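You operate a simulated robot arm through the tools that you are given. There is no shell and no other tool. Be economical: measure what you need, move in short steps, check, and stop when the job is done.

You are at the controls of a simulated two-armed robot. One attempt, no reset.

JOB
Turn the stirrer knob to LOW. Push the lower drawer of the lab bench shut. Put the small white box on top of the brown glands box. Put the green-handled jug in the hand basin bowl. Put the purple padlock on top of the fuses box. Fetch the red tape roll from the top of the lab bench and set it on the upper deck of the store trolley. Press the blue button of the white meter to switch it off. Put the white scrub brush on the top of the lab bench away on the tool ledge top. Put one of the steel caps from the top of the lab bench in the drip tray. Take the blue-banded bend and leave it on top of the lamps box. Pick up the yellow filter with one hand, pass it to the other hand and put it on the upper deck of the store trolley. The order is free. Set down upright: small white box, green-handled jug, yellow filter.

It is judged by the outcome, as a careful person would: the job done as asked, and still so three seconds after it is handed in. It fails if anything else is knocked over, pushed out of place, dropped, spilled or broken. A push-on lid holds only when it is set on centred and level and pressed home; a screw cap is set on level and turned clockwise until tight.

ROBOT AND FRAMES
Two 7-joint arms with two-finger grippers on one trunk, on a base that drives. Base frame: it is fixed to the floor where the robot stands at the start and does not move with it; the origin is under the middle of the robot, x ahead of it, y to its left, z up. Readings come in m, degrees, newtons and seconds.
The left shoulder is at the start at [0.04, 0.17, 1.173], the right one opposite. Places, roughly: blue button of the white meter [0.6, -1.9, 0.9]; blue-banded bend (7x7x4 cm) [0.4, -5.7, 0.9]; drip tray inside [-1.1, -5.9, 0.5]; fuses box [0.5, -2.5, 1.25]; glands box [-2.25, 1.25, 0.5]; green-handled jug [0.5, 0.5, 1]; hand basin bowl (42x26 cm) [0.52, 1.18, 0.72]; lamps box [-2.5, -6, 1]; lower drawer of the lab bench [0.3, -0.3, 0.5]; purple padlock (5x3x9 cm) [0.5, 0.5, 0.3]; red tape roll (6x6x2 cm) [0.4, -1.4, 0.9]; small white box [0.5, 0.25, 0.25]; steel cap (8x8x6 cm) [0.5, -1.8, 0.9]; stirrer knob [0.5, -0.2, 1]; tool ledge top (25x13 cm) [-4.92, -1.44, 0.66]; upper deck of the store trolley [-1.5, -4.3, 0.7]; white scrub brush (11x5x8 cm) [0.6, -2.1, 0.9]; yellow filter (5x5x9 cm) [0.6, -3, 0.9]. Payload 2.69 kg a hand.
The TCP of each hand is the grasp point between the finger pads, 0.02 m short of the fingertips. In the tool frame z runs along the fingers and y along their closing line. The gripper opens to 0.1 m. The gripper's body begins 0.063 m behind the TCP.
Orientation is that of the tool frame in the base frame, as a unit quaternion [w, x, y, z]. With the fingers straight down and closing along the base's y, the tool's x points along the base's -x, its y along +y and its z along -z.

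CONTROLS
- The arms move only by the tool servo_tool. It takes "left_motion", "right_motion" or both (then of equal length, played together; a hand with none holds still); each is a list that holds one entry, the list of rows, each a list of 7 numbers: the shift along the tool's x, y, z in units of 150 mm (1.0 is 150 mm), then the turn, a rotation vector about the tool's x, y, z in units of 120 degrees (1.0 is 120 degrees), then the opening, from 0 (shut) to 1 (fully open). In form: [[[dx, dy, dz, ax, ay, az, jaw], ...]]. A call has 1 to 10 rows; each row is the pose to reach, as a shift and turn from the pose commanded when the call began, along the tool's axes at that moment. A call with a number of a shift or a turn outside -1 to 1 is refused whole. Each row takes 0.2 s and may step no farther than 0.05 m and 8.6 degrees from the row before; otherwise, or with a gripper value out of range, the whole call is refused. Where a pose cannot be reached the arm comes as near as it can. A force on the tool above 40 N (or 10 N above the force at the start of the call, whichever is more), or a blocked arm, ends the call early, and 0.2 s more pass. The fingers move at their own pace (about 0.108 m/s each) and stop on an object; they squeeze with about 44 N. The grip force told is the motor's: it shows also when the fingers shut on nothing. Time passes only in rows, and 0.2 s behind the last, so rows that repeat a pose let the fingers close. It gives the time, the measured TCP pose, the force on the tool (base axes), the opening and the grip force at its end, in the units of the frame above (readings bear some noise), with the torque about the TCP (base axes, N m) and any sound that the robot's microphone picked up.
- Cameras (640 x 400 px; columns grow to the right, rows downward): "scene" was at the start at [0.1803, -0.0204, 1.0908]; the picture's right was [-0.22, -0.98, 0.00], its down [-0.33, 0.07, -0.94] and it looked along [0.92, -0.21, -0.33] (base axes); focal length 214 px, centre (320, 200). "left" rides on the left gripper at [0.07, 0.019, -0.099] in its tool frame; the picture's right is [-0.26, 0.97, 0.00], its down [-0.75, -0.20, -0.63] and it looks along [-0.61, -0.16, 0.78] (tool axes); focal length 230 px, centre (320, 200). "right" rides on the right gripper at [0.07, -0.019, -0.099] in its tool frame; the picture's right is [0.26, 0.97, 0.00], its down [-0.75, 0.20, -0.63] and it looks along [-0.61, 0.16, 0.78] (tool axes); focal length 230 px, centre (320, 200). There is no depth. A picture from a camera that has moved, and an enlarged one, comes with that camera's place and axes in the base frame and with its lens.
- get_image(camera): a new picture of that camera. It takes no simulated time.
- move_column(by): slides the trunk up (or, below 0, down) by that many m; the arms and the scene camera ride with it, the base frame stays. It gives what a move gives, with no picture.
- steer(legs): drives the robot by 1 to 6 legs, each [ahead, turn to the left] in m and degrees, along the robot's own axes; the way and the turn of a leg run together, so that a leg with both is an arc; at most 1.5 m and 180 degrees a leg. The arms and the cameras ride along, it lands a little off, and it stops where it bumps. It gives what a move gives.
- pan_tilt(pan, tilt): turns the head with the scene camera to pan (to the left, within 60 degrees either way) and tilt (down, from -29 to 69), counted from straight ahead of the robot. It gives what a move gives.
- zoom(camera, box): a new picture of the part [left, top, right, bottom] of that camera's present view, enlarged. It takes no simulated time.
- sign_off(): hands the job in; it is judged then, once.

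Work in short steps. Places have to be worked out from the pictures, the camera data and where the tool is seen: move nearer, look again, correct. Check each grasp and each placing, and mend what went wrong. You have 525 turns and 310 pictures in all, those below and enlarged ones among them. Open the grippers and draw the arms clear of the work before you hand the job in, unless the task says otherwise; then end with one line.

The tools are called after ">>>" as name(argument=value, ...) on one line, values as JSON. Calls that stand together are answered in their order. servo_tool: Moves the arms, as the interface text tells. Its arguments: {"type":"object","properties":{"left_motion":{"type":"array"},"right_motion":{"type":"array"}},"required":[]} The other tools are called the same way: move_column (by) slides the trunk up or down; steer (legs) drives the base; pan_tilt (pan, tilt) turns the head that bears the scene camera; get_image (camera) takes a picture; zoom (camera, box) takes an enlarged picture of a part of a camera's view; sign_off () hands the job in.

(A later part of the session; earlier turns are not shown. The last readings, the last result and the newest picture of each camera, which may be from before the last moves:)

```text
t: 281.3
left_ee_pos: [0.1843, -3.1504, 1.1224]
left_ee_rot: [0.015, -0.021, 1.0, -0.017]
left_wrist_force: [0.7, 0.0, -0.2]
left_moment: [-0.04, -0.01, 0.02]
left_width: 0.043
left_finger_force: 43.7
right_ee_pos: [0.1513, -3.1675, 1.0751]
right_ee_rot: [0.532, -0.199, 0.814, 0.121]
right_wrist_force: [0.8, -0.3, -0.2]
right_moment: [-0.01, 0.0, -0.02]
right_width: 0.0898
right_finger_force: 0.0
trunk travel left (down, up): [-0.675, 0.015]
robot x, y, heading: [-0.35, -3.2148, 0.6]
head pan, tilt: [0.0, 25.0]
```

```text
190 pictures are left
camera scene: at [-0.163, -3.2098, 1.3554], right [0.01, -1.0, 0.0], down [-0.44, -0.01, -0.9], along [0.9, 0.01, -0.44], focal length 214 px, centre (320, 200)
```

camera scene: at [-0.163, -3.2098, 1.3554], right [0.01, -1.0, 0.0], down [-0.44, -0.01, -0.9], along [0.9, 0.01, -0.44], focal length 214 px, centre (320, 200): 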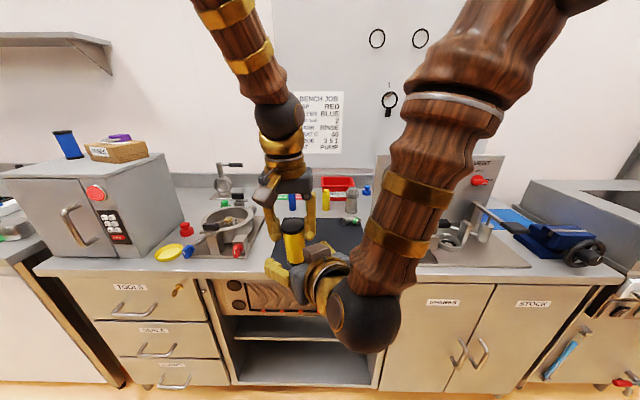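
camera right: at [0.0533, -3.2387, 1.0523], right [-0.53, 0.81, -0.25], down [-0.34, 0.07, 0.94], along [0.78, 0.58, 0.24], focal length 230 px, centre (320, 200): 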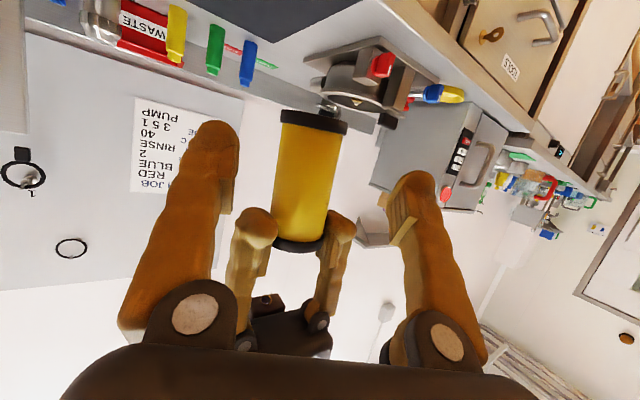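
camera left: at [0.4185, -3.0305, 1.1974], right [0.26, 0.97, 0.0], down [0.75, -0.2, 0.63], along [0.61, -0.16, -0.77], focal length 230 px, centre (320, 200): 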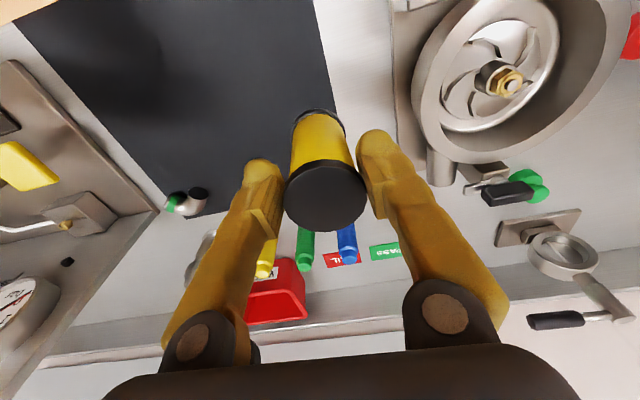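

Final 3.7 cm, then close the right gripper.

>>> servo_tool(right_motion=[[[-0.06, 0.0, 0.11, 0, 0, 0, 0.9], [-0.11, 0, 0.21, 0, 0, 0, 0.9], [-0.11, 0, 0.21, 0, 0, 0, 0.6], [-0.11, 0, 0.21, 0, 0, 0, 0.3], [-0.11, 0, 0.21, 0, 0, 0, 0.3], [-0.11, 0, 0.21, 0, 0, 0, 0.3]]])

>>> zoom(camera="scene", box=[230, 170, 430, 320])

>>> get_image(camera="right")

```text
t: 282.2
left_ee_pos: [0.1639, -3.1489, 1.1325]
left_ee_rot: [0.023, -0.022, 0.999, -0.014]
left_wrist_force: [8.0, 1.3, -16.3]
left_moment: [0.2, 0.08, 0.06]
left_width: 0.0428
left_finger_force: 44.2
right_ee_pos: [0.1662, -3.1535, 1.0902]
right_ee_rot: [0.541, -0.2, 0.809, 0.116]
right_wrist_force: [-9.5, -1.5, 14.8]
right_moment: [-0.01, -0.5, -0.04]
right_width: 0.0438
right_finger_force: 43.9
trunk travel left (down, up): [-0.675, 0.015]
robot x, y, heading: [-0.3501, -3.2106, 0.8]
head pan, tilt: [0.0, 25.0]
stopped in row 4 (left hand): the arm was blocked; the commanded pose is now the measured one
```

```text
2.67 times, centred on (330, 245) of scene
camera zoom: at [-0.165, -3.2096, 1.3558], right [0.01, -1.0, 0.0], down [-0.44, -0.01, -0.9], along [0.9, 0.01, -0.44], focal length 572 px, centre (293, 80)
```

zoom: 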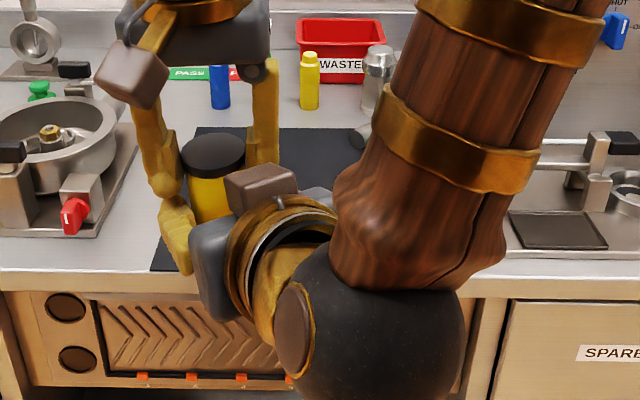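

```text
188 pictures are left
camera right: at [0.0676, -3.2249, 1.0645], right [-0.52, 0.81, -0.27], down [-0.36, 0.07, 0.93], along [0.77, 0.58, 0.26], focal length 230 px, centre (320, 200)
```

right: 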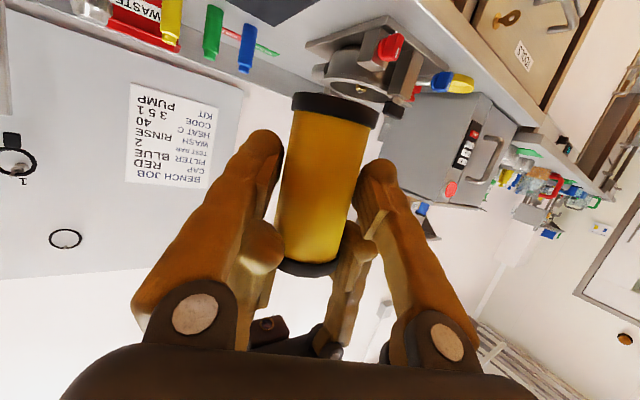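

Both hands hold it (right 44 mm). Open the left hand and lift it away upward.

>>> servo_tool(left_motion=[[[0, 0, 0, 0, 0, 0, 0.6], [0, 0, 0, 0, 0, 0, 0.85], [0, 0, 0, 0, 0, 0, 0.85], [0, 0, -0.2, 0, 0, 0, 0.85], [0, 0, -0.5, 0, 0, 0, 0.85], [0, 0.1, -0.8, 0, 0, 0, 0.85], [0, 0.3, -1.0, 0, 0, 0, 0.85]]])

>>> get_image(camera="right")

```text
t: 283.9
left_ee_pos: [0.1564, -3.0968, 1.277]
left_ee_rot: [0.019, -0.023, 0.999, -0.014]
left_wrist_force: [0.8, 0.6, 0.5]
left_moment: [-0.03, -0.01, -0.03]
left_width: 0.085
left_finger_force: 0.1
right_ee_pos: [0.1675, -3.1546, 1.0874]
right_ee_rot: [0.538, -0.2, 0.81, 0.116]
right_wrist_force: [0.0, 0.5, -0.1]
right_moment: [0.0, -0.03, -0.06]
right_width: 0.0433
right_finger_force: 44.1
trunk travel left (down, up): [-0.675, 0.015]
robot x, y, heading: [-0.3486, -3.2117, 0.6]
head pan, tilt: [0.0, 25.0]
```

```text
187 pictures are left
camera right: at [0.0691, -3.2249, 1.0625], right [-0.52, 0.81, -0.26], down [-0.36, 0.08, 0.93], along [0.78, 0.58, 0.25], focal length 230 px, centre (320, 200)
```

right: 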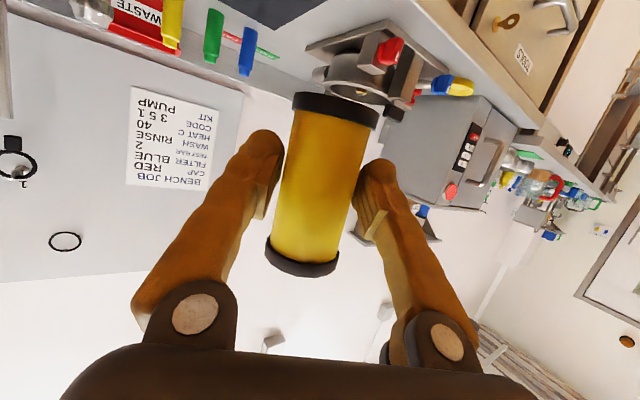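

Handover succeeded; the right hand holds the filter upright. Back off slightly and turn toward the trolley.

>>> steer(legs=[[-0.15, 0], [0, -110]])

>>> pan_tilt(pan=-20, tilt=20)

>>> get_image(camera="scene")

```text
t: 289.9
left_ee_pos: [-0.55, -3.7257, 1.2782]
left_ee_rot: [0.0, 0.797, 0.604, -0.025]
left_wrist_force: [-0.4, 0.4, 0.3]
left_moment: [-0.02, -0.02, -0.02]
left_width: 0.0852
left_finger_force: 0.1
right_ee_pos: [-0.6078, -3.7193, 1.0863]
right_ee_rot: [0.409, 0.54, 0.636, -0.369]
right_wrist_force: [-0.3, 0.0, -0.3]
right_moment: [0.0, -0.06, -0.02]
right_width: 0.0433
right_finger_force: 44.3
trunk travel left (down, up): [-0.675, 0.015]
robot x, y, heading: [-0.4847, -3.2142, -107.5]
head pan, tilt: [0.0, 25.0]
```

```text
t: 290.7
left_ee_pos: [-0.5428, -3.7063, 1.2863]
left_ee_rot: [0.007, 0.796, 0.604, -0.03]
left_wrist_force: [-0.2, -0.3, 0.9]
left_moment: [0.0, 0.03, -0.04]
left_width: 0.085
left_finger_force: 0.1
right_ee_pos: [-0.6024, -3.7022, 1.0954]
right_ee_rot: [0.413, 0.534, 0.635, -0.375]
right_wrist_force: [0.4, 0.1, -1.1]
right_moment: [0.02, 0.03, -0.02]
right_width: 0.0432
right_finger_force: 44.1
trunk travel left (down, up): [-0.675, 0.015]
robot x, y, heading: [-0.4874, -3.2157, -107.3]
head pan, tilt: [-20.0, 20.0]
```

```text
186 pictures are left
camera scene: at [-0.5692, -3.3777, 1.3637], right [-0.8, 0.61, 0.01], down [0.21, 0.29, -0.93], along [-0.57, -0.74, -0.36], focal length 214 px, centre (320, 200)
```

scene: 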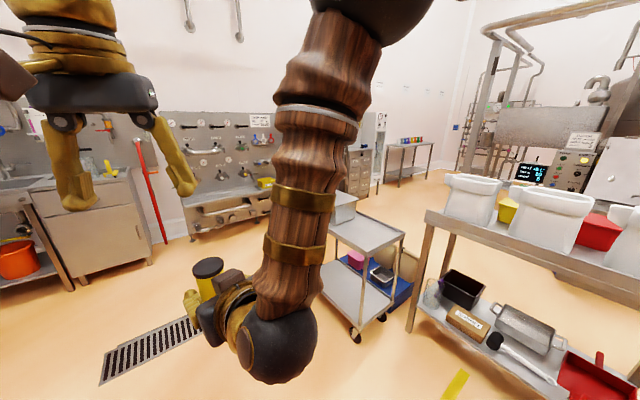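

The steel trolley is at about (-1.5,-4.2). Drive closer.

>>> steer(legs=[[0, -5], [0.6, 0], [0, -55]])

>>> pan_tilt(pan=0, tilt=30)

>>> get_image(camera="scene")

```text
t: 297.2
left_ee_pos: [-1.176, -3.9744, 1.2837]
left_ee_rot: [-0.01, 0.993, 0.118, -0.03]
left_wrist_force: [0.3, -0.2, -0.6]
left_moment: [-0.01, 0.02, 0.0]
left_width: 0.0849
left_finger_force: 0.1
right_ee_pos: [-1.2007, -3.9203, 1.0953]
right_ee_rot: [0.165, 0.783, 0.276, -0.532]
right_wrist_force: [-0.1, 0.1, -1.2]
right_moment: [0.02, 0.01, -0.01]
right_width: 0.0428
right_finger_force: 44.2
trunk travel left (down, up): [-0.675, 0.015]
robot x, y, heading: [-0.7198, -3.7912, -168.3]
head pan, tilt: [-20.0, 20.0]
```

```text
t: 298.1
left_ee_pos: [-1.1554, -3.9707, 1.2917]
left_ee_rot: [-0.009, 0.992, 0.118, -0.038]
left_wrist_force: [0.3, -0.2, 1.1]
left_moment: [-0.01, 0.01, 0.0]
left_width: 0.0852
left_finger_force: 0.0
right_ee_pos: [-1.1831, -3.9158, 1.1037]
right_ee_rot: [0.164, 0.778, 0.278, -0.538]
right_wrist_force: [0.3, -0.2, -0.4]
right_moment: [0.0, -0.03, 0.0]
right_width: 0.043
right_finger_force: 43.9
trunk travel left (down, up): [-0.675, 0.015]
robot x, y, heading: [-0.7175, -3.7887, -168.2]
head pan, tilt: [0.0, 30.0]
```

```text
185 pictures are left
camera scene: at [-0.8952, -3.8287, 1.3476], right [-0.2, 0.98, 0.0], down [0.5, 0.11, -0.86], along [-0.84, -0.18, -0.51], focal length 214 px, centre (320, 200)
```

scene: 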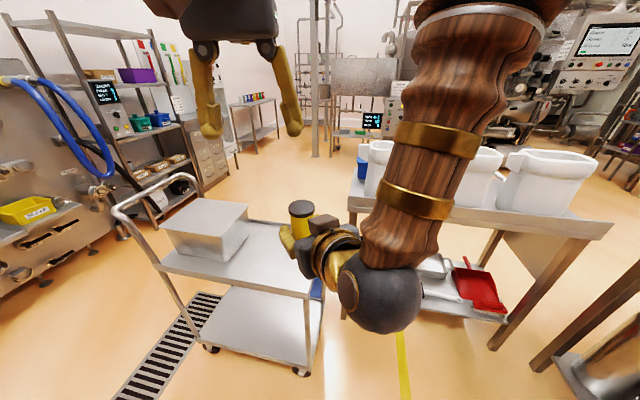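

Deck spans x≈-1.35…-1.70, y≈-3.95…-4.57 with a grey box on its left part; free area at y>-4.25. Position the robot in front.

>>> steer(legs=[[0, 29], [0.32, 0], [0, -38]])

>>> move_column(by=-0.2)

>>> pan_tilt(pan=0, tilt=40)

>>> get_image(camera="scene")

```text
t: 301.7
left_ee_pos: [-1.2313, -4.3461, 1.3011]
left_ee_rot: [0.004, 0.933, 0.358, -0.049]
left_wrist_force: [-0.2, -0.3, 0.0]
left_moment: [0.03, -0.02, -0.03]
left_width: 0.0851
left_finger_force: 0.0
right_ee_pos: [-1.2853, -4.3133, 1.1142]
right_ee_rot: [0.291, 0.681, 0.46, -0.491]
right_wrist_force: [-0.1, -1.0, -0.5]
right_moment: [-0.01, -0.03, 0.03]
right_width: 0.043
right_finger_force: 43.8
trunk travel left (down, up): [-0.675, 0.015]
robot x, y, heading: [-0.948, -3.9964, -139.4]
head pan, tilt: [0.0, 30.0]
stopped in leg 2: the robot was blocked; the commanded pose is now the measured one
```

```text
t: 303.9
left_ee_pos: [-1.224, -4.3392, 1.1047]
left_ee_rot: [0.006, 0.933, 0.357, -0.052]
left_wrist_force: [0.1, 0.0, 0.1]
left_moment: [-0.02, -0.01, -0.02]
left_width: 0.085
left_finger_force: 0.0
right_ee_pos: [-1.2798, -4.3068, 0.9156]
right_ee_rot: [0.292, 0.678, 0.46, -0.493]
right_wrist_force: [-0.1, -0.8, -0.5]
right_moment: [0.02, -0.03, 0.01]
right_width: 0.043
right_finger_force: 44.1
trunk travel left (down, up): [-0.475, 0.215]
robot x, y, heading: [-0.9504, -3.9959, -140.0]
head pan, tilt: [0.0, 30.0]
```

```text
t: 304.6
left_ee_pos: [-1.2246, -4.3396, 1.1054]
left_ee_rot: [0.006, 0.933, 0.357, -0.052]
left_wrist_force: [0.2, 0.1, 0.0]
left_moment: [0.01, 0.02, 0.02]
left_width: 0.0851
left_finger_force: 0.0
right_ee_pos: [-1.2796, -4.3067, 0.9163]
right_ee_rot: [0.292, 0.678, 0.46, -0.493]
right_wrist_force: [-0.2, 0.0, -1.0]
right_moment: [0.02, -0.01, -0.01]
right_width: 0.0432
right_finger_force: 44.0
trunk travel left (down, up): [-0.475, 0.215]
robot x, y, heading: [-0.9505, -3.999, -139.9]
head pan, tilt: [0.0, 40.0]
```

```text
184 pictures are left
camera scene: at [-1.0813, -4.1099, 1.1323], right [-0.65, 0.76, 0.0], down [0.5, 0.42, -0.76], along [-0.58, -0.49, -0.66], focal length 214 px, centre (320, 200)
```

scene: 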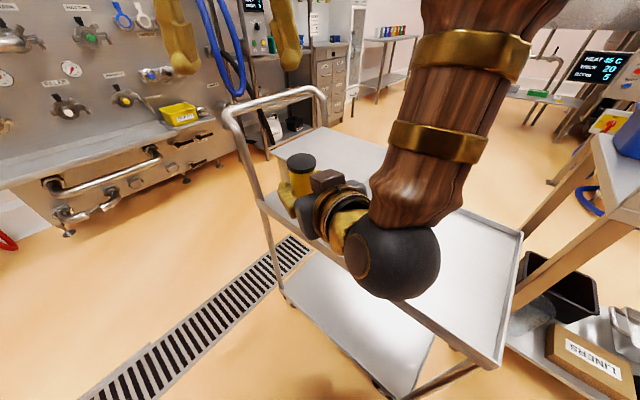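

The base is close to the trolley. Back 5 cm, turn to face it squarely, and look.

>>> steer(legs=[[-0.06, 0], [0, -36]])

>>> get_image(camera="scene")

```text
t: 307.3
left_ee_pos: [-1.3275, -4.0725, 1.1034]
left_ee_rot: [-0.01, 0.997, 0.05, -0.051]
left_wrist_force: [0.2, -0.3, 0.3]
left_moment: [-0.01, 0.02, 0.01]
left_width: 0.0849
left_finger_force: 0.1
right_ee_pos: [-1.3535, -4.0144, 0.916]
right_ee_rot: [0.125, 0.787, 0.227, -0.56]
right_wrist_force: [-0.1, 0.2, -0.8]
right_moment: [0.0, -0.01, 0.02]
right_width: 0.0428
right_finger_force: 43.8
trunk travel left (down, up): [-0.475, 0.215]
robot x, y, heading: [-0.906, -3.9643, -175.6]
head pan, tilt: [0.0, 40.0]
```

```text
183 pictures are left
camera scene: at [-1.0772, -3.9762, 1.1322], right [-0.07, 1.0, 0.0], down [0.65, 0.05, -0.75], along [-0.75, -0.05, -0.66], focal length 214 px, centre (320, 200)
```

scene: 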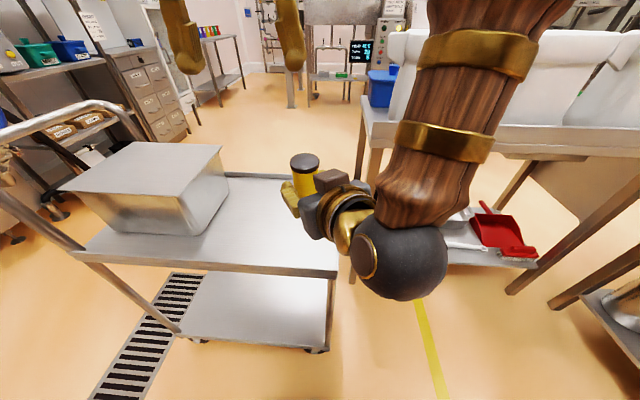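

Place target ≈ (-1.55,-4.12). Move the right hand halfway with a 5.5° pitch fix.

>>> servo_tool(right_motion=[[[0.0, 0, 0.2, 0, 0.02, 0, 0.3], [0.02, 0, 0.4, 0, 0.046, 0, 0.3], [0.04, 0, 0.6, 0, 0.046, 0, 0.3], [0.06, 0, 0.815, 0, 0.046, 0, 0.3], [0.06, 0, 0.815, 0, 0.046, 0, 0.3]]])

>>> get_image(camera="scene")

```text
t: 308.5
left_ee_pos: [-1.3116, -4.0714, 1.1114]
left_ee_rot: [-0.01, 0.997, 0.051, -0.06]
left_wrist_force: [-1.4, 0.1, 1.1]
left_moment: [0.04, -0.03, 0.02]
left_width: 0.0849
left_finger_force: 0.0
right_ee_pos: [-1.4389, -4.0668, 0.8755]
right_ee_rot: [0.112, 0.809, 0.234, -0.528]
right_wrist_force: [0.7, -0.2, -1.3]
right_moment: [-0.03, 0.0, 0.03]
right_width: 0.0432
right_finger_force: 44.0
trunk travel left (down, up): [-0.475, 0.215]
robot x, y, heading: [-0.9072, -3.9607, -175.8]
head pan, tilt: [0.0, 40.0]
```

```text
182 pictures are left
camera scene: at [-1.0771, -3.9761, 1.1323], right [-0.07, 1.0, 0.0], down [0.65, 0.05, -0.76], along [-0.75, -0.05, -0.66], focal length 214 px, centre (320, 200)
```

scene: 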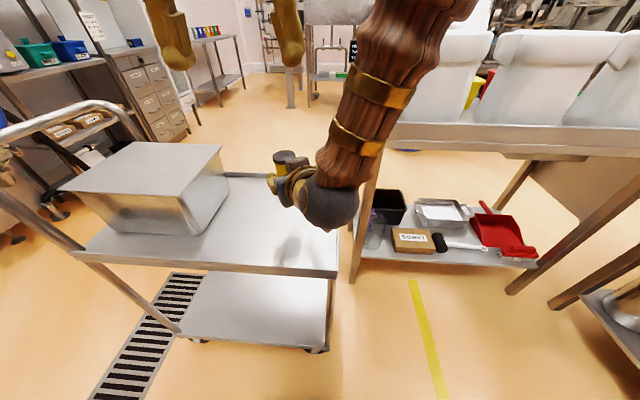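

Continue to just above the deck.

>>> servo_tool(right_motion=[[[0.09, 0.02, 0.25, 0, 0, 0, 0.3], [0.18, 0.04, 0.5, 0, 0, 0, 0.3], [0.27, 0.06, 0.75, 0, 0, 0, 0.3], [0.36, 0.08, 1.0, 0, 0, 0, 0.3], [0.36, 0.08, 1.0, 0, 0, 0, 0.3]]])

>>> get_image(camera="right")

>>> get_image(camera="left")

```text
t: 309.9
left_ee_pos: [-1.2904, -4.0708, 1.1193]
left_ee_rot: [-0.009, 0.996, 0.051, -0.069]
left_wrist_force: [1.0, 0.2, -0.2]
left_moment: [0.04, 0.05, 0.02]
left_width: 0.085
left_finger_force: 0.0
right_ee_pos: [-1.5427, -4.0745, 0.7928]
right_ee_rot: [0.08, 0.806, 0.22, -0.544]
right_wrist_force: [0.1, -0.8, -0.5]
right_moment: [0.01, -0.03, -0.05]
right_width: 0.043
right_finger_force: 43.9
right hand out of reach, approached as far as the arm can: row 3, 4, 5
trunk travel left (down, up): [-0.475, 0.215]
robot x, y, heading: [-0.9022, -3.9636, -175.8]
head pan, tilt: [0.0, 40.0]
stopped in row 5 (right hand): the arm was blocked; the commanded pose is now the measured one
```

```text
181 pictures are left
camera right: at [-1.4448, -4.0021, 0.7708], right [0.51, -0.79, -0.34], down [0.39, -0.15, 0.91], along [-0.77, -0.59, 0.23], focal length 230 px, centre (320, 200)
```

right: 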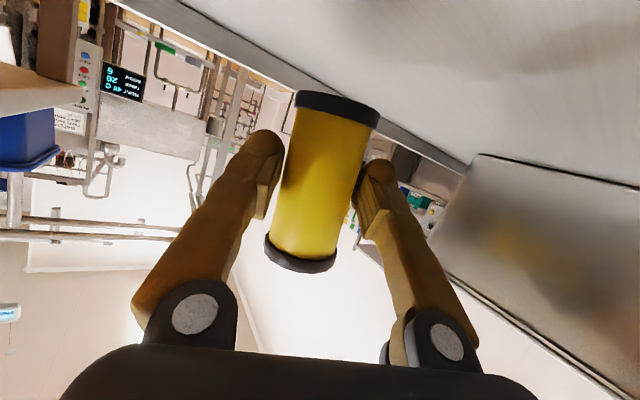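

```text
180 pictures are left
camera left: at [-1.2061, -4.084, 1.2063], right [-0.16, -0.99, 0.01], down [-0.67, 0.12, 0.73], along [-0.72, 0.11, -0.68], focal length 230 px, centre (320, 200)
```

left: 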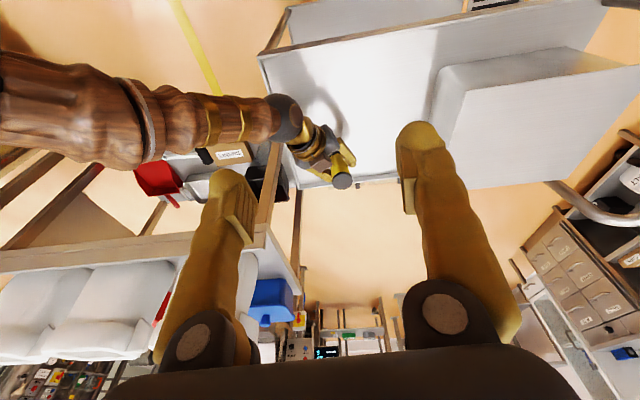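

The arm is at its limit; pull back 8 cm, level the filter's roll, then lower.

>>> servo_tool(right_motion=[[[0.05, 0.08, -0.15, 0, 0.01, 0.02, 0.3], [0.11, 0.16, -0.3, 0, 0.018, 0.047, 0.3], [0.166, 0.236, -0.45, 0, 0.018, 0.047, 0.3], [0.166, 0.236, -0.45, 0, 0.018, 0.047, 0.3]]])

>>> get_image(camera="scene")

>>> get_image(camera="right")

```text
t: 310.3
left_ee_pos: [-1.271, -4.0709, 1.1253]
left_ee_rot: [-0.008, 0.996, 0.05, -0.079]
left_wrist_force: [0.8, -0.9, 0.4]
left_moment: [0.03, 0.1, 0.0]
left_width: 0.085
left_finger_force: 0.1
right_ee_pos: [-1.5015, -4.0697, 0.8092]
right_ee_rot: [0.087, 0.809, 0.206, -0.544]
right_wrist_force: [1.7, 0.1, -0.6]
right_moment: [0.02, -0.02, -0.01]
right_width: 0.0433
right_finger_force: 44.2
trunk travel left (down, up): [-0.475, 0.215]
robot x, y, heading: [-0.9029, -3.9652, -175.9]
head pan, tilt: [0.0, 40.0]
stopped in row 2 (right hand): the arm was blocked; the commanded pose is now the measured one
```

```text
179 pictures are left
camera scene: at [-1.0732, -3.9761, 1.1329], right [-0.07, 1.0, 0.0], down [0.65, 0.05, -0.76], along [-0.76, -0.06, -0.65], focal length 214 px, centre (320, 200)
```

scene: 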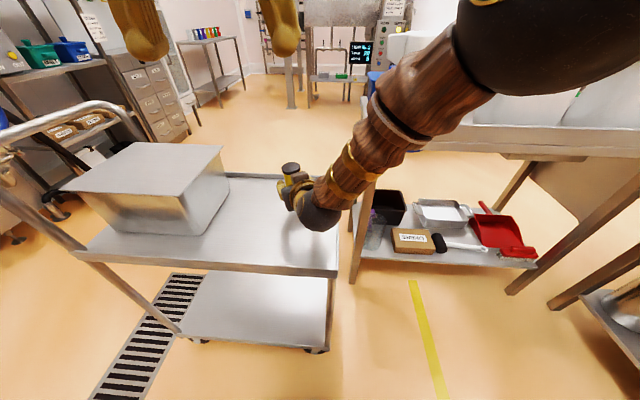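

```text
178 pictures are left
camera right: at [-1.4043, -4.0013, 0.7867], right [0.5, -0.81, -0.32], down [0.37, -0.13, 0.92], along [-0.78, -0.58, 0.24], focal length 230 px, centre (320, 200)
```

right: 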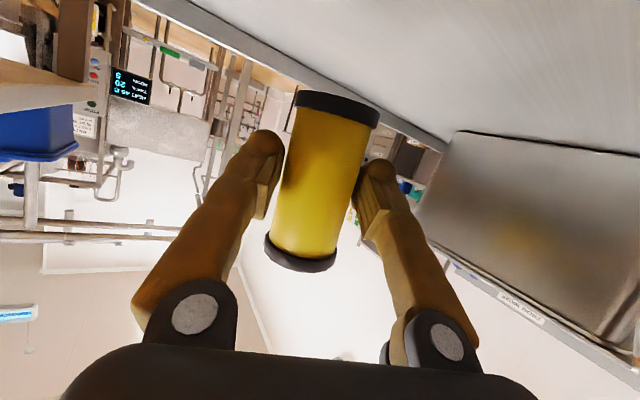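

The hand is over the deck at (-1.50,-4.07). Use the column to lower it gently.

>>> move_column(by=-0.06)

>>> zoom(camera="scene", box=[220, 120, 400, 260])

```text
t: 311.0
left_ee_pos: [-1.2565, -4.0706, 1.0833]
left_ee_rot: [-0.007, 0.995, 0.05, -0.086]
left_wrist_force: [0.7, -0.3, -0.5]
left_moment: [-0.01, 0.08, 0.0]
left_width: 0.0848
left_finger_force: 0.0
right_ee_pos: [-1.4934, -4.0712, 0.7734]
right_ee_rot: [0.084, 0.803, 0.208, -0.551]
right_wrist_force: [0.2, -0.5, -0.6]
right_moment: [0.03, 0.01, -0.01]
right_width: 0.0431
right_finger_force: 43.9
trunk travel left (down, up): [-0.429, 0.261]
robot x, y, heading: [-0.9057, -3.9625, -175.7]
head pan, tilt: [0.0, 40.0]
stopped: the force on the tool passed its limit at 114 N (the readings are from after the stop); the commanded pose is now the measured one
```

```text
2.86 times, centred on (310, 190) of scene
camera zoom: at [-1.0745, -3.9763, 1.0864], right [-0.07, 1.0, 0.0], down [0.65, 0.05, -0.76], along [-0.75, -0.05, -0.65], focal length 613 px, centre (349, 229)
```

zoom: 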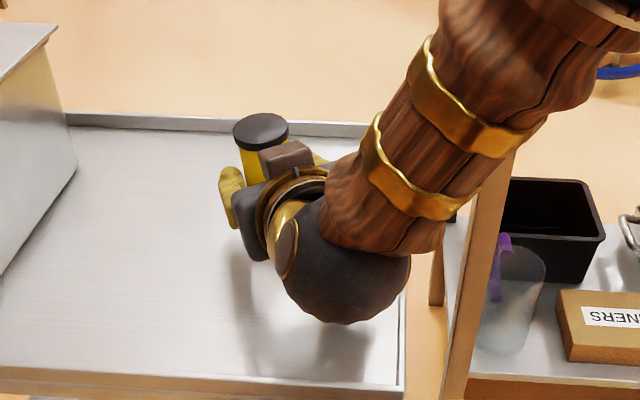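

Contact occurred. Check via the right camera whether the filter is standing on the deck.

>>> get_image(camera="right")

>>> get_image(camera="left")

```text
176 pictures are left
camera right: at [-1.3971, -4.0024, 0.7493], right [0.49, -0.81, -0.33], down [0.39, -0.13, 0.91], along [-0.78, -0.58, 0.25], focal length 230 px, centre (320, 200)
```

right: 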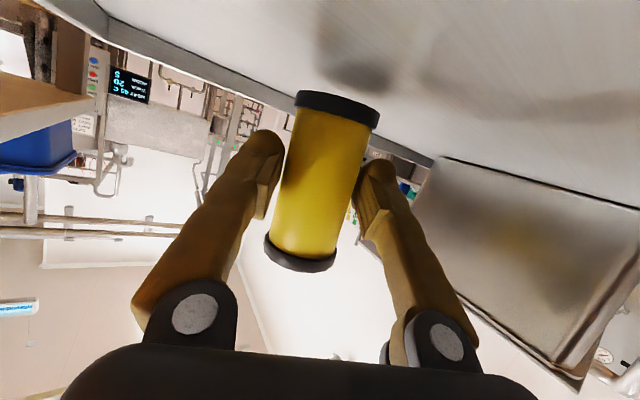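

```text
175 pictures are left
camera left: at [-1.1695, -4.0826, 1.1681], right [-0.16, -0.99, 0.02], down [-0.65, 0.12, 0.75], along [-0.74, 0.1, -0.66], focal length 230 px, centre (320, 200)
```

left: 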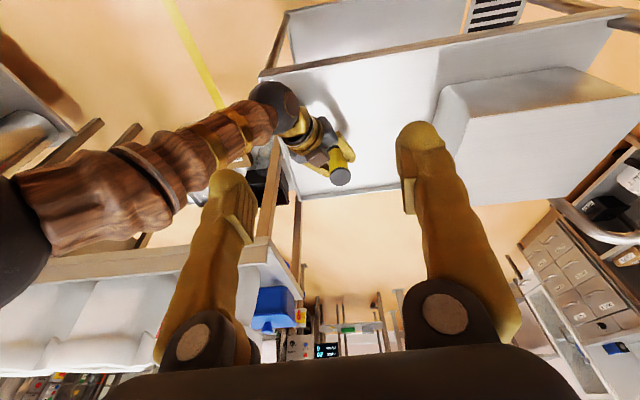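

I test by lowering 8 mm more and reading the force.

>>> move_column(by=-0.008)

```text
t: 311.6
left_ee_pos: [-1.2565, -4.0698, 1.0758]
left_ee_rot: [-0.007, 0.995, 0.05, -0.084]
left_wrist_force: [0.5, -0.6, 0.6]
left_moment: [0.03, -0.02, -0.01]
left_width: 0.085
left_finger_force: 0.2
right_ee_pos: [-1.4963, -4.0713, 0.7667]
right_ee_rot: [0.085, 0.802, 0.208, -0.553]
right_wrist_force: [2.6, 4.9, 22.7]
right_moment: [2.1, -2.91, 0.24]
right_width: 0.043
right_finger_force: 43.9
trunk travel left (down, up): [-0.421, 0.269]
robot x, y, heading: [-0.9017, -3.9635, -175.7]
head pan, tilt: [0.0, 40.0]
```

The contact lever arm (≈0.13,0.09 m) shows the wrist ball touching the deck's near rim, not the filter. Raise, turn left 8° and drive 8 cm closer so the wrist is inside the rim.

>>> move_column(by=0.06)

>>> steer(legs=[[0, 8], [0.08, 0]])

>>> get_image(camera="scene")

```text
t: 312.6
left_ee_pos: [-1.2599, -4.07, 1.1349]
left_ee_rot: [-0.008, 0.995, 0.05, -0.084]
left_wrist_force: [-0.3, 0.3, 0.5]
left_moment: [-0.04, 0.01, -0.02]
left_width: 0.085
left_finger_force: 0.1
right_ee_pos: [-1.4955, -4.0719, 0.8241]
right_ee_rot: [0.086, 0.804, 0.209, -0.551]
right_wrist_force: [0.5, 0.0, -1.7]
right_moment: [0.01, 0.02, -0.01]
right_width: 0.043
right_finger_force: 43.4
trunk travel left (down, up): [-0.481, 0.209]
robot x, y, heading: [-0.9022, -3.9648, -175.9]
head pan, tilt: [0.0, 40.0]
```

```text
t: 314.3
left_ee_pos: [-1.3213, -4.135, 1.1338]
left_ee_rot: [-0.001, 0.989, 0.12, -0.081]
left_wrist_force: [-1.4, -1.2, 0.0]
left_moment: [0.03, -0.06, 0.01]
left_width: 0.085
left_finger_force: 0.1
right_ee_pos: [-1.5541, -4.1689, 0.8232]
right_ee_rot: [0.124, 0.788, 0.264, -0.542]
right_wrist_force: [-1.5, 0.0, -1.7]
right_moment: [-0.01, 0.0, 0.03]
right_width: 0.0429
right_finger_force: 43.9
trunk travel left (down, up): [-0.481, 0.209]
robot x, y, heading: [-0.9825, -3.9793, -167.9]
head pan, tilt: [0.0, 40.0]
```

```text
174 pictures are left
camera scene: at [-1.1547, -4.0168, 1.1382], right [-0.21, 0.98, 0.0], down [0.64, 0.14, -0.75], along [-0.74, -0.16, -0.66], focal length 214 px, centre (320, 200)
```

scene: 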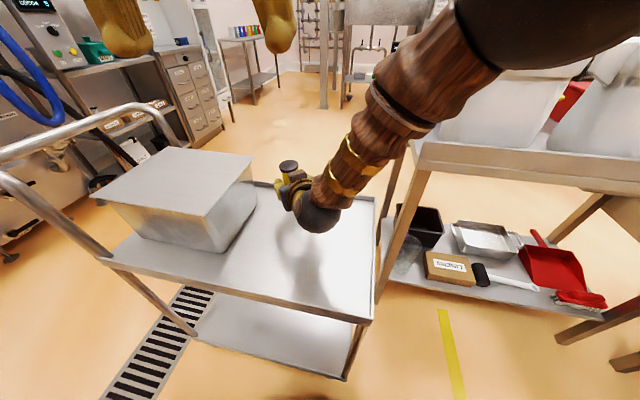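

Lower the column toward the deck.

>>> move_column(by=-0.06)

>>> move_column(by=-0.01)

>>> get_image(camera="right")

```text
t: 315.3
left_ee_pos: [-1.3007, -4.1296, 1.0785]
left_ee_rot: [-0.001, 0.989, 0.119, -0.088]
left_wrist_force: [-0.6, -0.3, 0.5]
left_moment: [0.0, 0.01, 0.0]
left_width: 0.0849
left_finger_force: 0.1
right_ee_pos: [-1.541, -4.1665, 0.7747]
right_ee_rot: [0.122, 0.783, 0.263, -0.55]
right_wrist_force: [0.3, -0.8, -0.2]
right_moment: [0.04, -0.03, 0.0]
right_width: 0.043
right_finger_force: 44.2
trunk travel left (down, up): [-0.421, 0.269]
robot x, y, heading: [-0.9831, -3.9814, -168.2]
head pan, tilt: [0.0, 40.0]
```

```text
t: 315.7
left_ee_pos: [-1.2753, -4.1258, 1.0585]
left_ee_rot: [-0.001, 0.991, 0.12, -0.064]
left_wrist_force: [0.5, -0.4, 0.2]
left_moment: [0.06, 0.04, 0.03]
left_width: 0.0849
left_finger_force: 0.0
right_ee_pos: [-1.5275, -4.1656, 0.7779]
right_ee_rot: [0.121, 0.777, 0.266, -0.557]
right_wrist_force: [-0.2, -0.3, -0.4]
right_moment: [0.0, 0.03, 0.0]
right_width: 0.043
right_finger_force: 44.0
trunk travel left (down, up): [-0.416, 0.274]
robot x, y, heading: [-0.9813, -3.9787, -167.9]
head pan, tilt: [0.0, 40.0]
stopped: the force on the tool passed its limit at 51 N (the readings are from after the stop); the commanded pose is now the measured one
```

```text
173 pictures are left
camera right: at [-1.4437, -4.0829, 0.7505], right [0.59, -0.73, -0.34], down [0.44, -0.07, 0.9], along [-0.68, -0.68, 0.28], focal length 230 px, centre (320, 200)
```

right: 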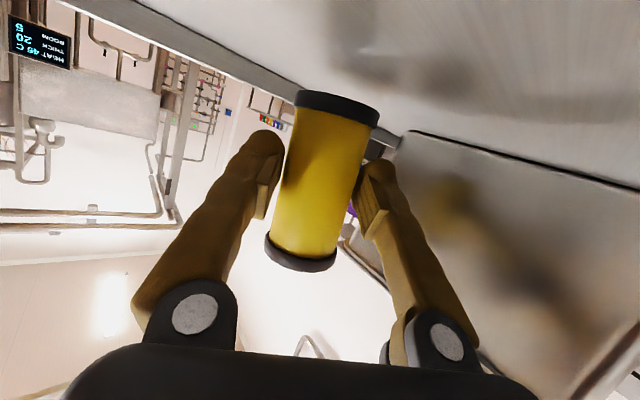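

>>> move_column(by=-0.006)

>>> zoom(camera="scene", box=[200, 120, 420, 300])

```text
t: 316.3
left_ee_pos: [-1.2769, -4.1277, 1.0539]
left_ee_rot: [-0.002, 0.991, 0.12, -0.066]
left_wrist_force: [0.1, 0.1, -0.8]
left_moment: [0.02, -0.02, 0.01]
left_width: 0.0849
left_finger_force: 0.0
right_ee_pos: [-1.5303, -4.165, 0.7711]
right_ee_rot: [0.122, 0.778, 0.266, -0.557]
right_wrist_force: [-0.2, -0.3, -0.3]
right_moment: [0.02, -0.03, -0.01]
right_width: 0.0427
right_finger_force: 44.2
trunk travel left (down, up): [-0.41, 0.28]
robot x, y, heading: [-0.9841, -3.9809, -167.9]
head pan, tilt: [0.0, 40.0]
```

```text
2.22 times, centred on (310, 210) of scene
camera zoom: at [-1.1513, -4.016, 1.0666], right [-0.21, 0.98, 0.0], down [0.64, 0.14, -0.75], along [-0.74, -0.16, -0.66], focal length 477 px, centre (342, 178)
```

zoom: 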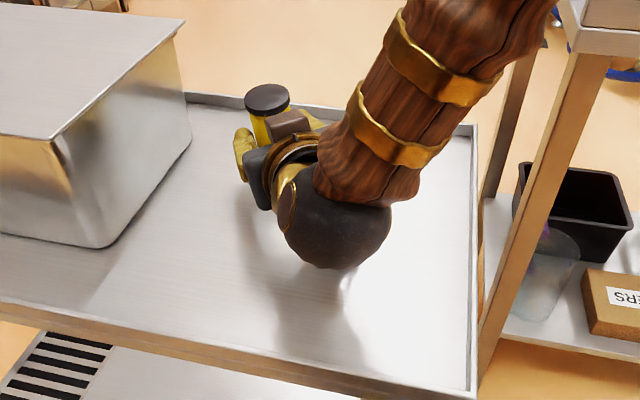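

>>> move_column(by=-0.01)

>>> move_column(by=-0.008)

```text
t: 316.6
left_ee_pos: [-1.2542, -4.1233, 1.0371]
left_ee_rot: [-0.003, 0.992, 0.12, -0.044]
left_wrist_force: [-0.6, 0.2, 0.5]
left_moment: [0.01, 0.03, 0.0]
left_width: 0.085
left_finger_force: 0.1
right_ee_pos: [-1.5194, -4.1647, 0.7786]
right_ee_rot: [0.119, 0.771, 0.267, -0.566]
right_wrist_force: [-0.1, -0.3, -0.5]
right_moment: [-0.03, -0.03, 0.0]
right_width: 0.043
right_finger_force: 44.6
trunk travel left (down, up): [-0.405, 0.285]
robot x, y, heading: [-0.9811, -3.9803, -167.7]
head pan, tilt: [0.0, 40.0]
stopped: the force on the tool passed its limit at 50 N (the readings are from after the stop); the commanded pose is now the measured one
```

```text
t: 317.2
left_ee_pos: [-1.2517, -4.1223, 1.0312]
left_ee_rot: [-0.004, 0.992, 0.119, -0.047]
left_wrist_force: [0.6, 0.1, -0.1]
left_moment: [0.01, 0.0, 0.02]
left_width: 0.0849
left_finger_force: 0.1
right_ee_pos: [-1.5207, -4.1628, 0.7739]
right_ee_rot: [0.119, 0.769, 0.266, -0.569]
right_wrist_force: [9.5, 9.4, 35.5]
right_moment: [3.93, -4.18, 0.0]
right_width: 0.043
right_finger_force: 44.1
trunk travel left (down, up): [-0.397, 0.293]
robot x, y, heading: [-0.9851, -3.9831, -168.0]
head pan, tilt: [0.0, 40.0]
```

The wrist ball is resting on the deck because the tool is too flat. I'll instead place the filter near the deck's front edge so the wrist stays outside: raise, back up 12 cm, and re-level the tool.

>>> move_column(by=0.07)

>>> steer(legs=[[-0.12, 0]])

>>> servo_tool(right_motion=[[[0, 0, 0, 0, 0.02, 0.02, 0.3], [0, 0, 0, 0, 0.045, 0.04, 0.3], [0, 0, 0, 0, 0.06, 0.05, 0.3], [0, 0, 0, 0, 0.06, 0.05, 0.3]]])

>>> get_image(camera="scene")

>>> get_image(camera="right")

```text
t: 318.3
left_ee_pos: [-1.2538, -4.1226, 1.0999]
left_ee_rot: [-0.004, 0.992, 0.12, -0.043]
left_wrist_force: [-0.3, -0.2, 0.1]
left_moment: [0.0, -0.05, -0.01]
left_width: 0.0851
left_finger_force: 0.0
right_ee_pos: [-1.5204, -4.1642, 0.8403]
right_ee_rot: [0.12, 0.771, 0.267, -0.565]
right_wrist_force: [0.8, -0.2, -1.0]
right_moment: [0.04, -0.04, -0.01]
right_width: 0.0428
right_finger_force: 44.1
trunk travel left (down, up): [-0.467, 0.223]
robot x, y, heading: [-0.9809, -3.9779, -168.1]
head pan, tilt: [0.0, 40.0]
```

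```text
t: 319.6
left_ee_pos: [-1.1302, -4.0959, 1.1002]
left_ee_rot: [-0.003, 0.992, 0.118, -0.043]
left_wrist_force: [0.6, 0.0, 0.7]
left_moment: [-0.01, -0.01, 0.0]
left_width: 0.0851
left_finger_force: 0.1
right_ee_pos: [-1.3978, -4.1363, 0.8425]
right_ee_rot: [0.118, 0.771, 0.265, -0.567]
right_wrist_force: [0.0, 0.0, -0.5]
right_moment: [-0.02, -0.02, -0.05]
right_width: 0.043
right_finger_force: 43.7
trunk travel left (down, up): [-0.467, 0.223]
robot x, y, heading: [-0.8579, -3.9555, -168.2]
head pan, tilt: [0.0, 40.0]
```

```text
t: 320.6
left_ee_pos: [-1.1067, -4.0918, 1.0906]
left_ee_rot: [-0.004, 0.993, 0.118, -0.022]
left_wrist_force: [0.9, -0.1, -0.1]
left_moment: [0.02, 0.0, 0.02]
left_width: 0.0853
left_finger_force: 0.0
right_ee_pos: [-1.3879, -4.133, 0.85]
right_ee_rot: [0.13, 0.814, 0.232, -0.516]
right_wrist_force: [-0.2, 0.5, -0.5]
right_moment: [0.02, -0.02, -0.02]
right_width: 0.0431
right_finger_force: 43.8
trunk travel left (down, up): [-0.467, 0.223]
robot x, y, heading: [-0.8587, -3.9521, -168.1]
head pan, tilt: [0.0, 40.0]
```

```text
171 pictures are left
camera scene: at [-1.0296, -3.99, 1.1244], right [-0.2, 0.98, 0.0], down [0.64, 0.13, -0.75], along [-0.74, -0.15, -0.66], focal length 214 px, centre (320, 200)
```

scene: 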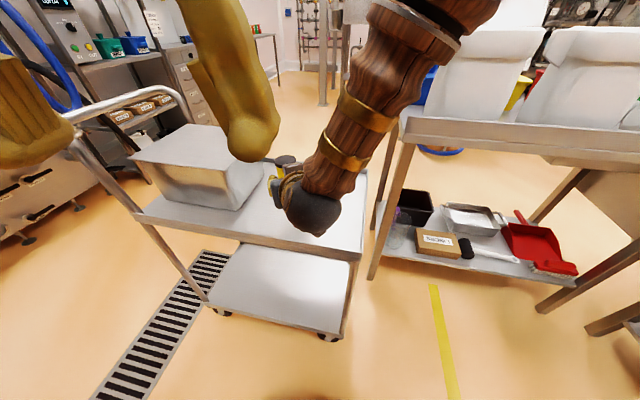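

```text
170 pictures are left
camera right: at [-1.2957, -4.056, 0.8302], right [0.59, -0.77, -0.26], down [0.32, -0.07, 0.94], along [-0.74, -0.64, 0.21], focal length 230 px, centre (320, 200)
```

right: 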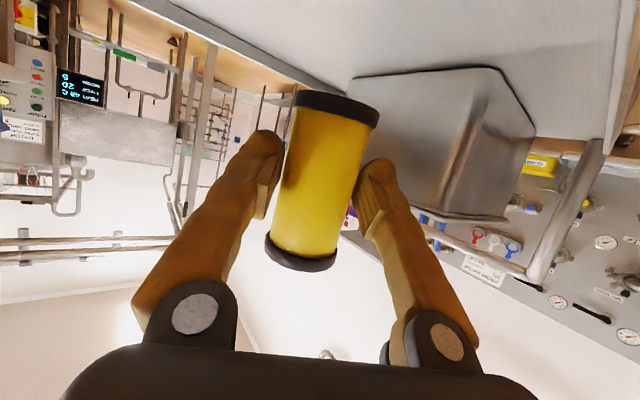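

The filter is vertical within ~2°. Lower with the column in stages.

>>> move_column(by=-0.08)

>>> zoom(camera="scene", box=[220, 100, 400, 280])

>>> get_image(camera="right")

```text
t: 321.7
left_ee_pos: [-1.1062, -4.0909, 1.0103]
left_ee_rot: [-0.004, 0.993, 0.118, -0.023]
left_wrist_force: [-0.2, 0.0, -0.8]
left_moment: [-0.01, -0.01, 0.02]
left_width: 0.0853
left_finger_force: 0.1
right_ee_pos: [-1.3882, -4.134, 0.7708]
right_ee_rot: [0.131, 0.813, 0.232, -0.517]
right_wrist_force: [0.4, -0.4, -0.9]
right_moment: [0.03, 0.06, -0.01]
right_width: 0.0431
right_finger_force: 44.2
trunk travel left (down, up): [-0.387, 0.303]
robot x, y, heading: [-0.86, -3.9549, -168.1]
head pan, tilt: [0.0, 40.0]
```

```text
2.22 times, centred on (310, 190) of scene
camera zoom: at [-1.0284, -3.9897, 1.0445], right [-0.2, 0.98, 0.0], down [0.64, 0.13, -0.75], along [-0.74, -0.15, -0.66], focal length 477 px, centre (342, 222)
```

zoom: 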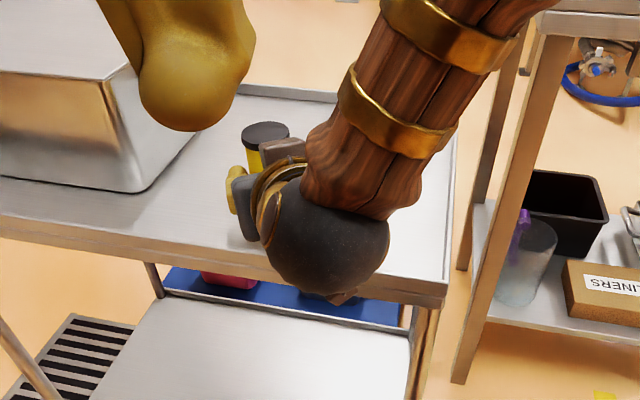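

```text
168 pictures are left
camera right: at [-1.2957, -4.0559, 0.7501], right [0.59, -0.77, -0.26], down [0.33, -0.07, 0.94], along [-0.74, -0.64, 0.21], focal length 230 px, centre (320, 200)
```

right: 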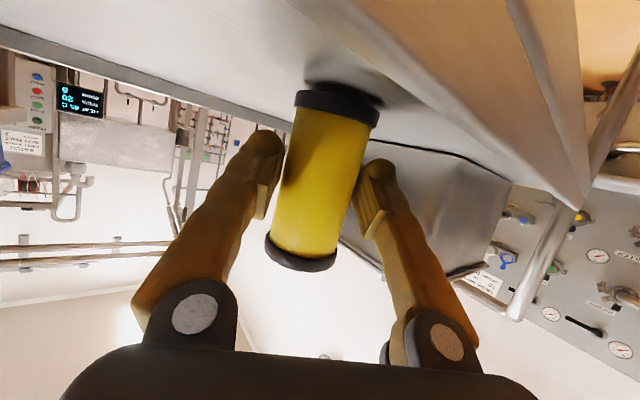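

Filter bottom is just above its shadow on the deck. Lower in small steps.

>>> move_column(by=-0.012)

>>> get_image(camera="right")

```text
t: 322.4
left_ee_pos: [-1.0849, -4.0877, 0.9909]
left_ee_rot: [-0.006, 0.993, 0.118, -0.004]
left_wrist_force: [0.2, -0.7, -0.6]
left_moment: [0.03, 0.01, 0.0]
left_width: 0.0849
left_finger_force: 0.1
right_ee_pos: [-1.3798, -4.1337, 0.7713]
right_ee_rot: [0.13, 0.806, 0.231, -0.53]
right_wrist_force: [-0.6, 0.6, -0.4]
right_moment: [0.0, -0.01, -0.03]
right_width: 0.043
right_finger_force: 43.6
trunk travel left (down, up): [-0.375, 0.315]
robot x, y, heading: [-0.8619, -3.955, -168.3]
head pan, tilt: [0.0, 40.0]
stopped: the force on the tool passed its limit at 41 N (the readings are from after the stop); the commanded pose is now the measured one
```

```text
167 pictures are left
camera right: at [-1.2883, -4.0563, 0.7483], right [0.58, -0.77, -0.27], down [0.35, -0.06, 0.93], along [-0.73, -0.64, 0.24], focal length 230 px, centre (320, 200)
```

right: 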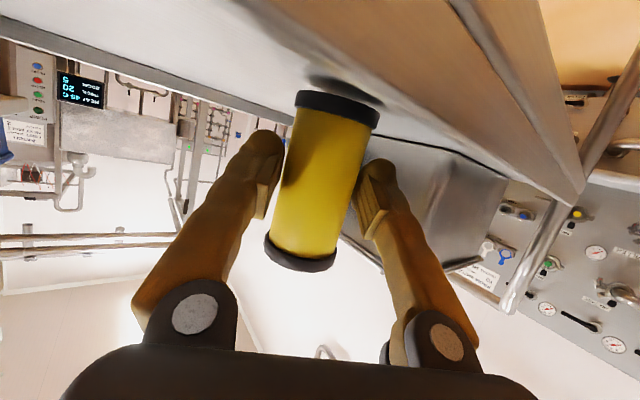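

>>> move_column(by=-0.005)

```text
t: 323.0
left_ee_pos: [-1.0851, -4.0866, 0.9852]
left_ee_rot: [-0.004, 0.993, 0.118, -0.005]
left_wrist_force: [-0.3, 1.0, 0.5]
left_moment: [-0.02, -0.01, 0.01]
left_width: 0.0852
left_finger_force: 0.1
right_ee_pos: [-1.3793, -4.132, 0.7665]
right_ee_rot: [0.13, 0.805, 0.23, -0.53]
right_wrist_force: [0.1, -0.3, -1.1]
right_moment: [-0.02, -0.02, 0.03]
right_width: 0.0431
right_finger_force: 43.8
trunk travel left (down, up): [-0.37, 0.32]
robot x, y, heading: [-0.8604, -3.9553, -168.2]
head pan, tilt: [0.0, 40.0]
```

>>> move_column(by=-0.006)

>>> get_image(camera="right")

```text
t: 323.5
left_ee_pos: [-1.084, -4.0879, 0.9822]
left_ee_rot: [-0.006, 0.993, 0.117, -0.006]
left_wrist_force: [0.1, -0.4, 1.5]
left_moment: [-0.03, -0.03, -0.03]
left_width: 0.0851
left_finger_force: 0.1
right_ee_pos: [-1.3806, -4.1341, 0.7642]
right_ee_rot: [0.131, 0.803, 0.229, -0.534]
right_wrist_force: [2.7, 1.7, 23.9]
right_moment: [-0.48, -0.08, 0.04]
right_width: 0.0431
right_finger_force: 44.3
trunk travel left (down, up): [-0.364, 0.326]
robot x, y, heading: [-0.8626, -3.9524, -168.1]
head pan, tilt: [0.0, 40.0]
```

```text
166 pictures are left
camera right: at [-1.2898, -4.0564, 0.7405], right [0.57, -0.77, -0.27], down [0.36, -0.06, 0.93], along [-0.73, -0.63, 0.25], focal length 230 px, centre (320, 200)
```

right: 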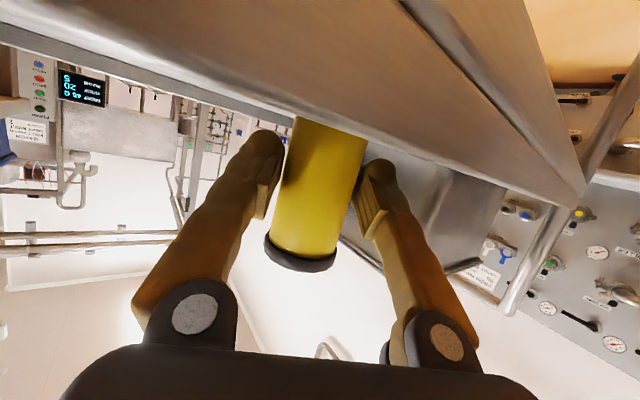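

Force 24 N with almost no moment: the filter itself is now standing on the deck. Open the hand.

>>> servo_tool(right_motion=[[[0, 0, 0, 0, 0, 0, 0.5], [0, 0, 0, 0, 0, 0, 0.7], [0, 0, 0, 0, 0, 0, 0.85], [0, 0, 0, 0, 0, 0, 0.85]]])

>>> get_image(camera="right")

```text
t: 324.5
left_ee_pos: [-1.0846, -4.0872, 0.9811]
left_ee_rot: [-0.004, 0.993, 0.119, -0.005]
left_wrist_force: [0.2, -0.4, -0.4]
left_moment: [0.02, 0.0, 0.03]
left_width: 0.0849
left_finger_force: 0.1
right_ee_pos: [-1.3784, -4.1321, 0.76]
right_ee_rot: [0.13, 0.806, 0.23, -0.53]
right_wrist_force: [0.1, 0.6, 0.3]
right_moment: [0.02, -0.01, 0.01]
right_width: 0.0848
right_finger_force: 0.1
trunk travel left (down, up): [-0.364, 0.326]
robot x, y, heading: [-0.8601, -3.9559, -168.0]
head pan, tilt: [0.0, 40.0]
```

```text
165 pictures are left
camera right: at [-1.2889, -4.0557, 0.7374], right [0.58, -0.77, -0.27], down [0.35, -0.06, 0.93], along [-0.74, -0.63, 0.24], focal length 230 px, centre (320, 200)
```

right: 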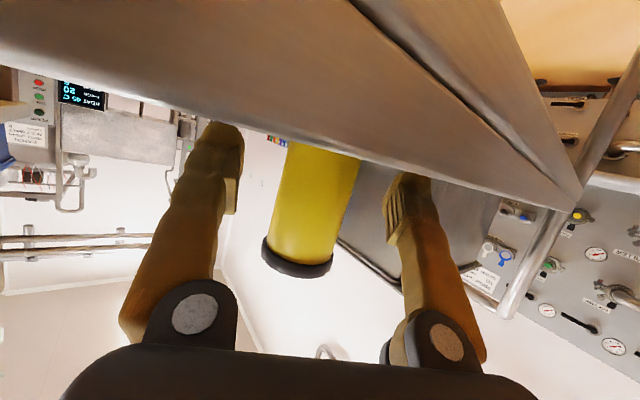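

Filter stands free. Withdraw the right hand straight back along its axis.

>>> servo_tool(right_motion=[[[0, 0, -0.2, 0, 0, 0, 0.85], [0, 0, -0.45, 0, 0, 0, 0.85], [0, 0, -0.7, 0, 0, 0, 0.85], [0, 0, -0.95, 0, 0, 0, 0.85]]])

>>> get_image(camera="scene")

```text
t: 325.5
left_ee_pos: [-1.0837, -4.0874, 0.9803]
left_ee_rot: [-0.005, 0.993, 0.118, -0.005]
left_wrist_force: [1.6, 0.0, 0.0]
left_moment: [0.03, 0.03, -0.03]
left_width: 0.0851
left_finger_force: 0.1
right_ee_pos: [-1.2728, -4.0571, 0.8152]
right_ee_rot: [0.122, 0.812, 0.216, -0.529]
right_wrist_force: [-0.4, -0.9, -0.2]
right_moment: [0.01, 0.01, 0.05]
right_width: 0.085
right_finger_force: 0.2
trunk travel left (down, up): [-0.364, 0.326]
robot x, y, heading: [-0.8594, -3.9557, -168.4]
head pan, tilt: [0.0, 40.0]
```

```text
164 pictures are left
camera scene: at [-1.0277, -3.9895, 1.0217], right [-0.2, 0.98, 0.0], down [0.64, 0.13, -0.76], along [-0.74, -0.15, -0.66], focal length 214 px, centre (320, 200)
```

scene: 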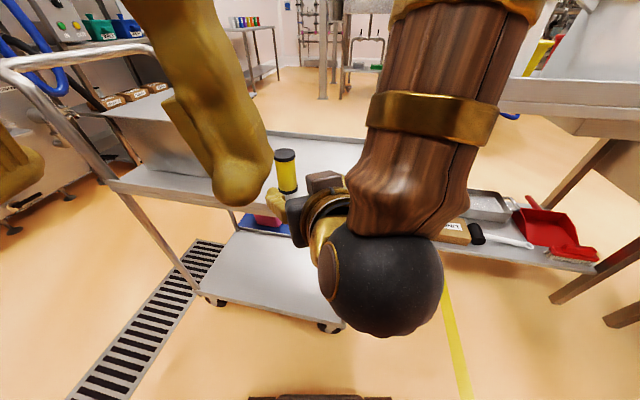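

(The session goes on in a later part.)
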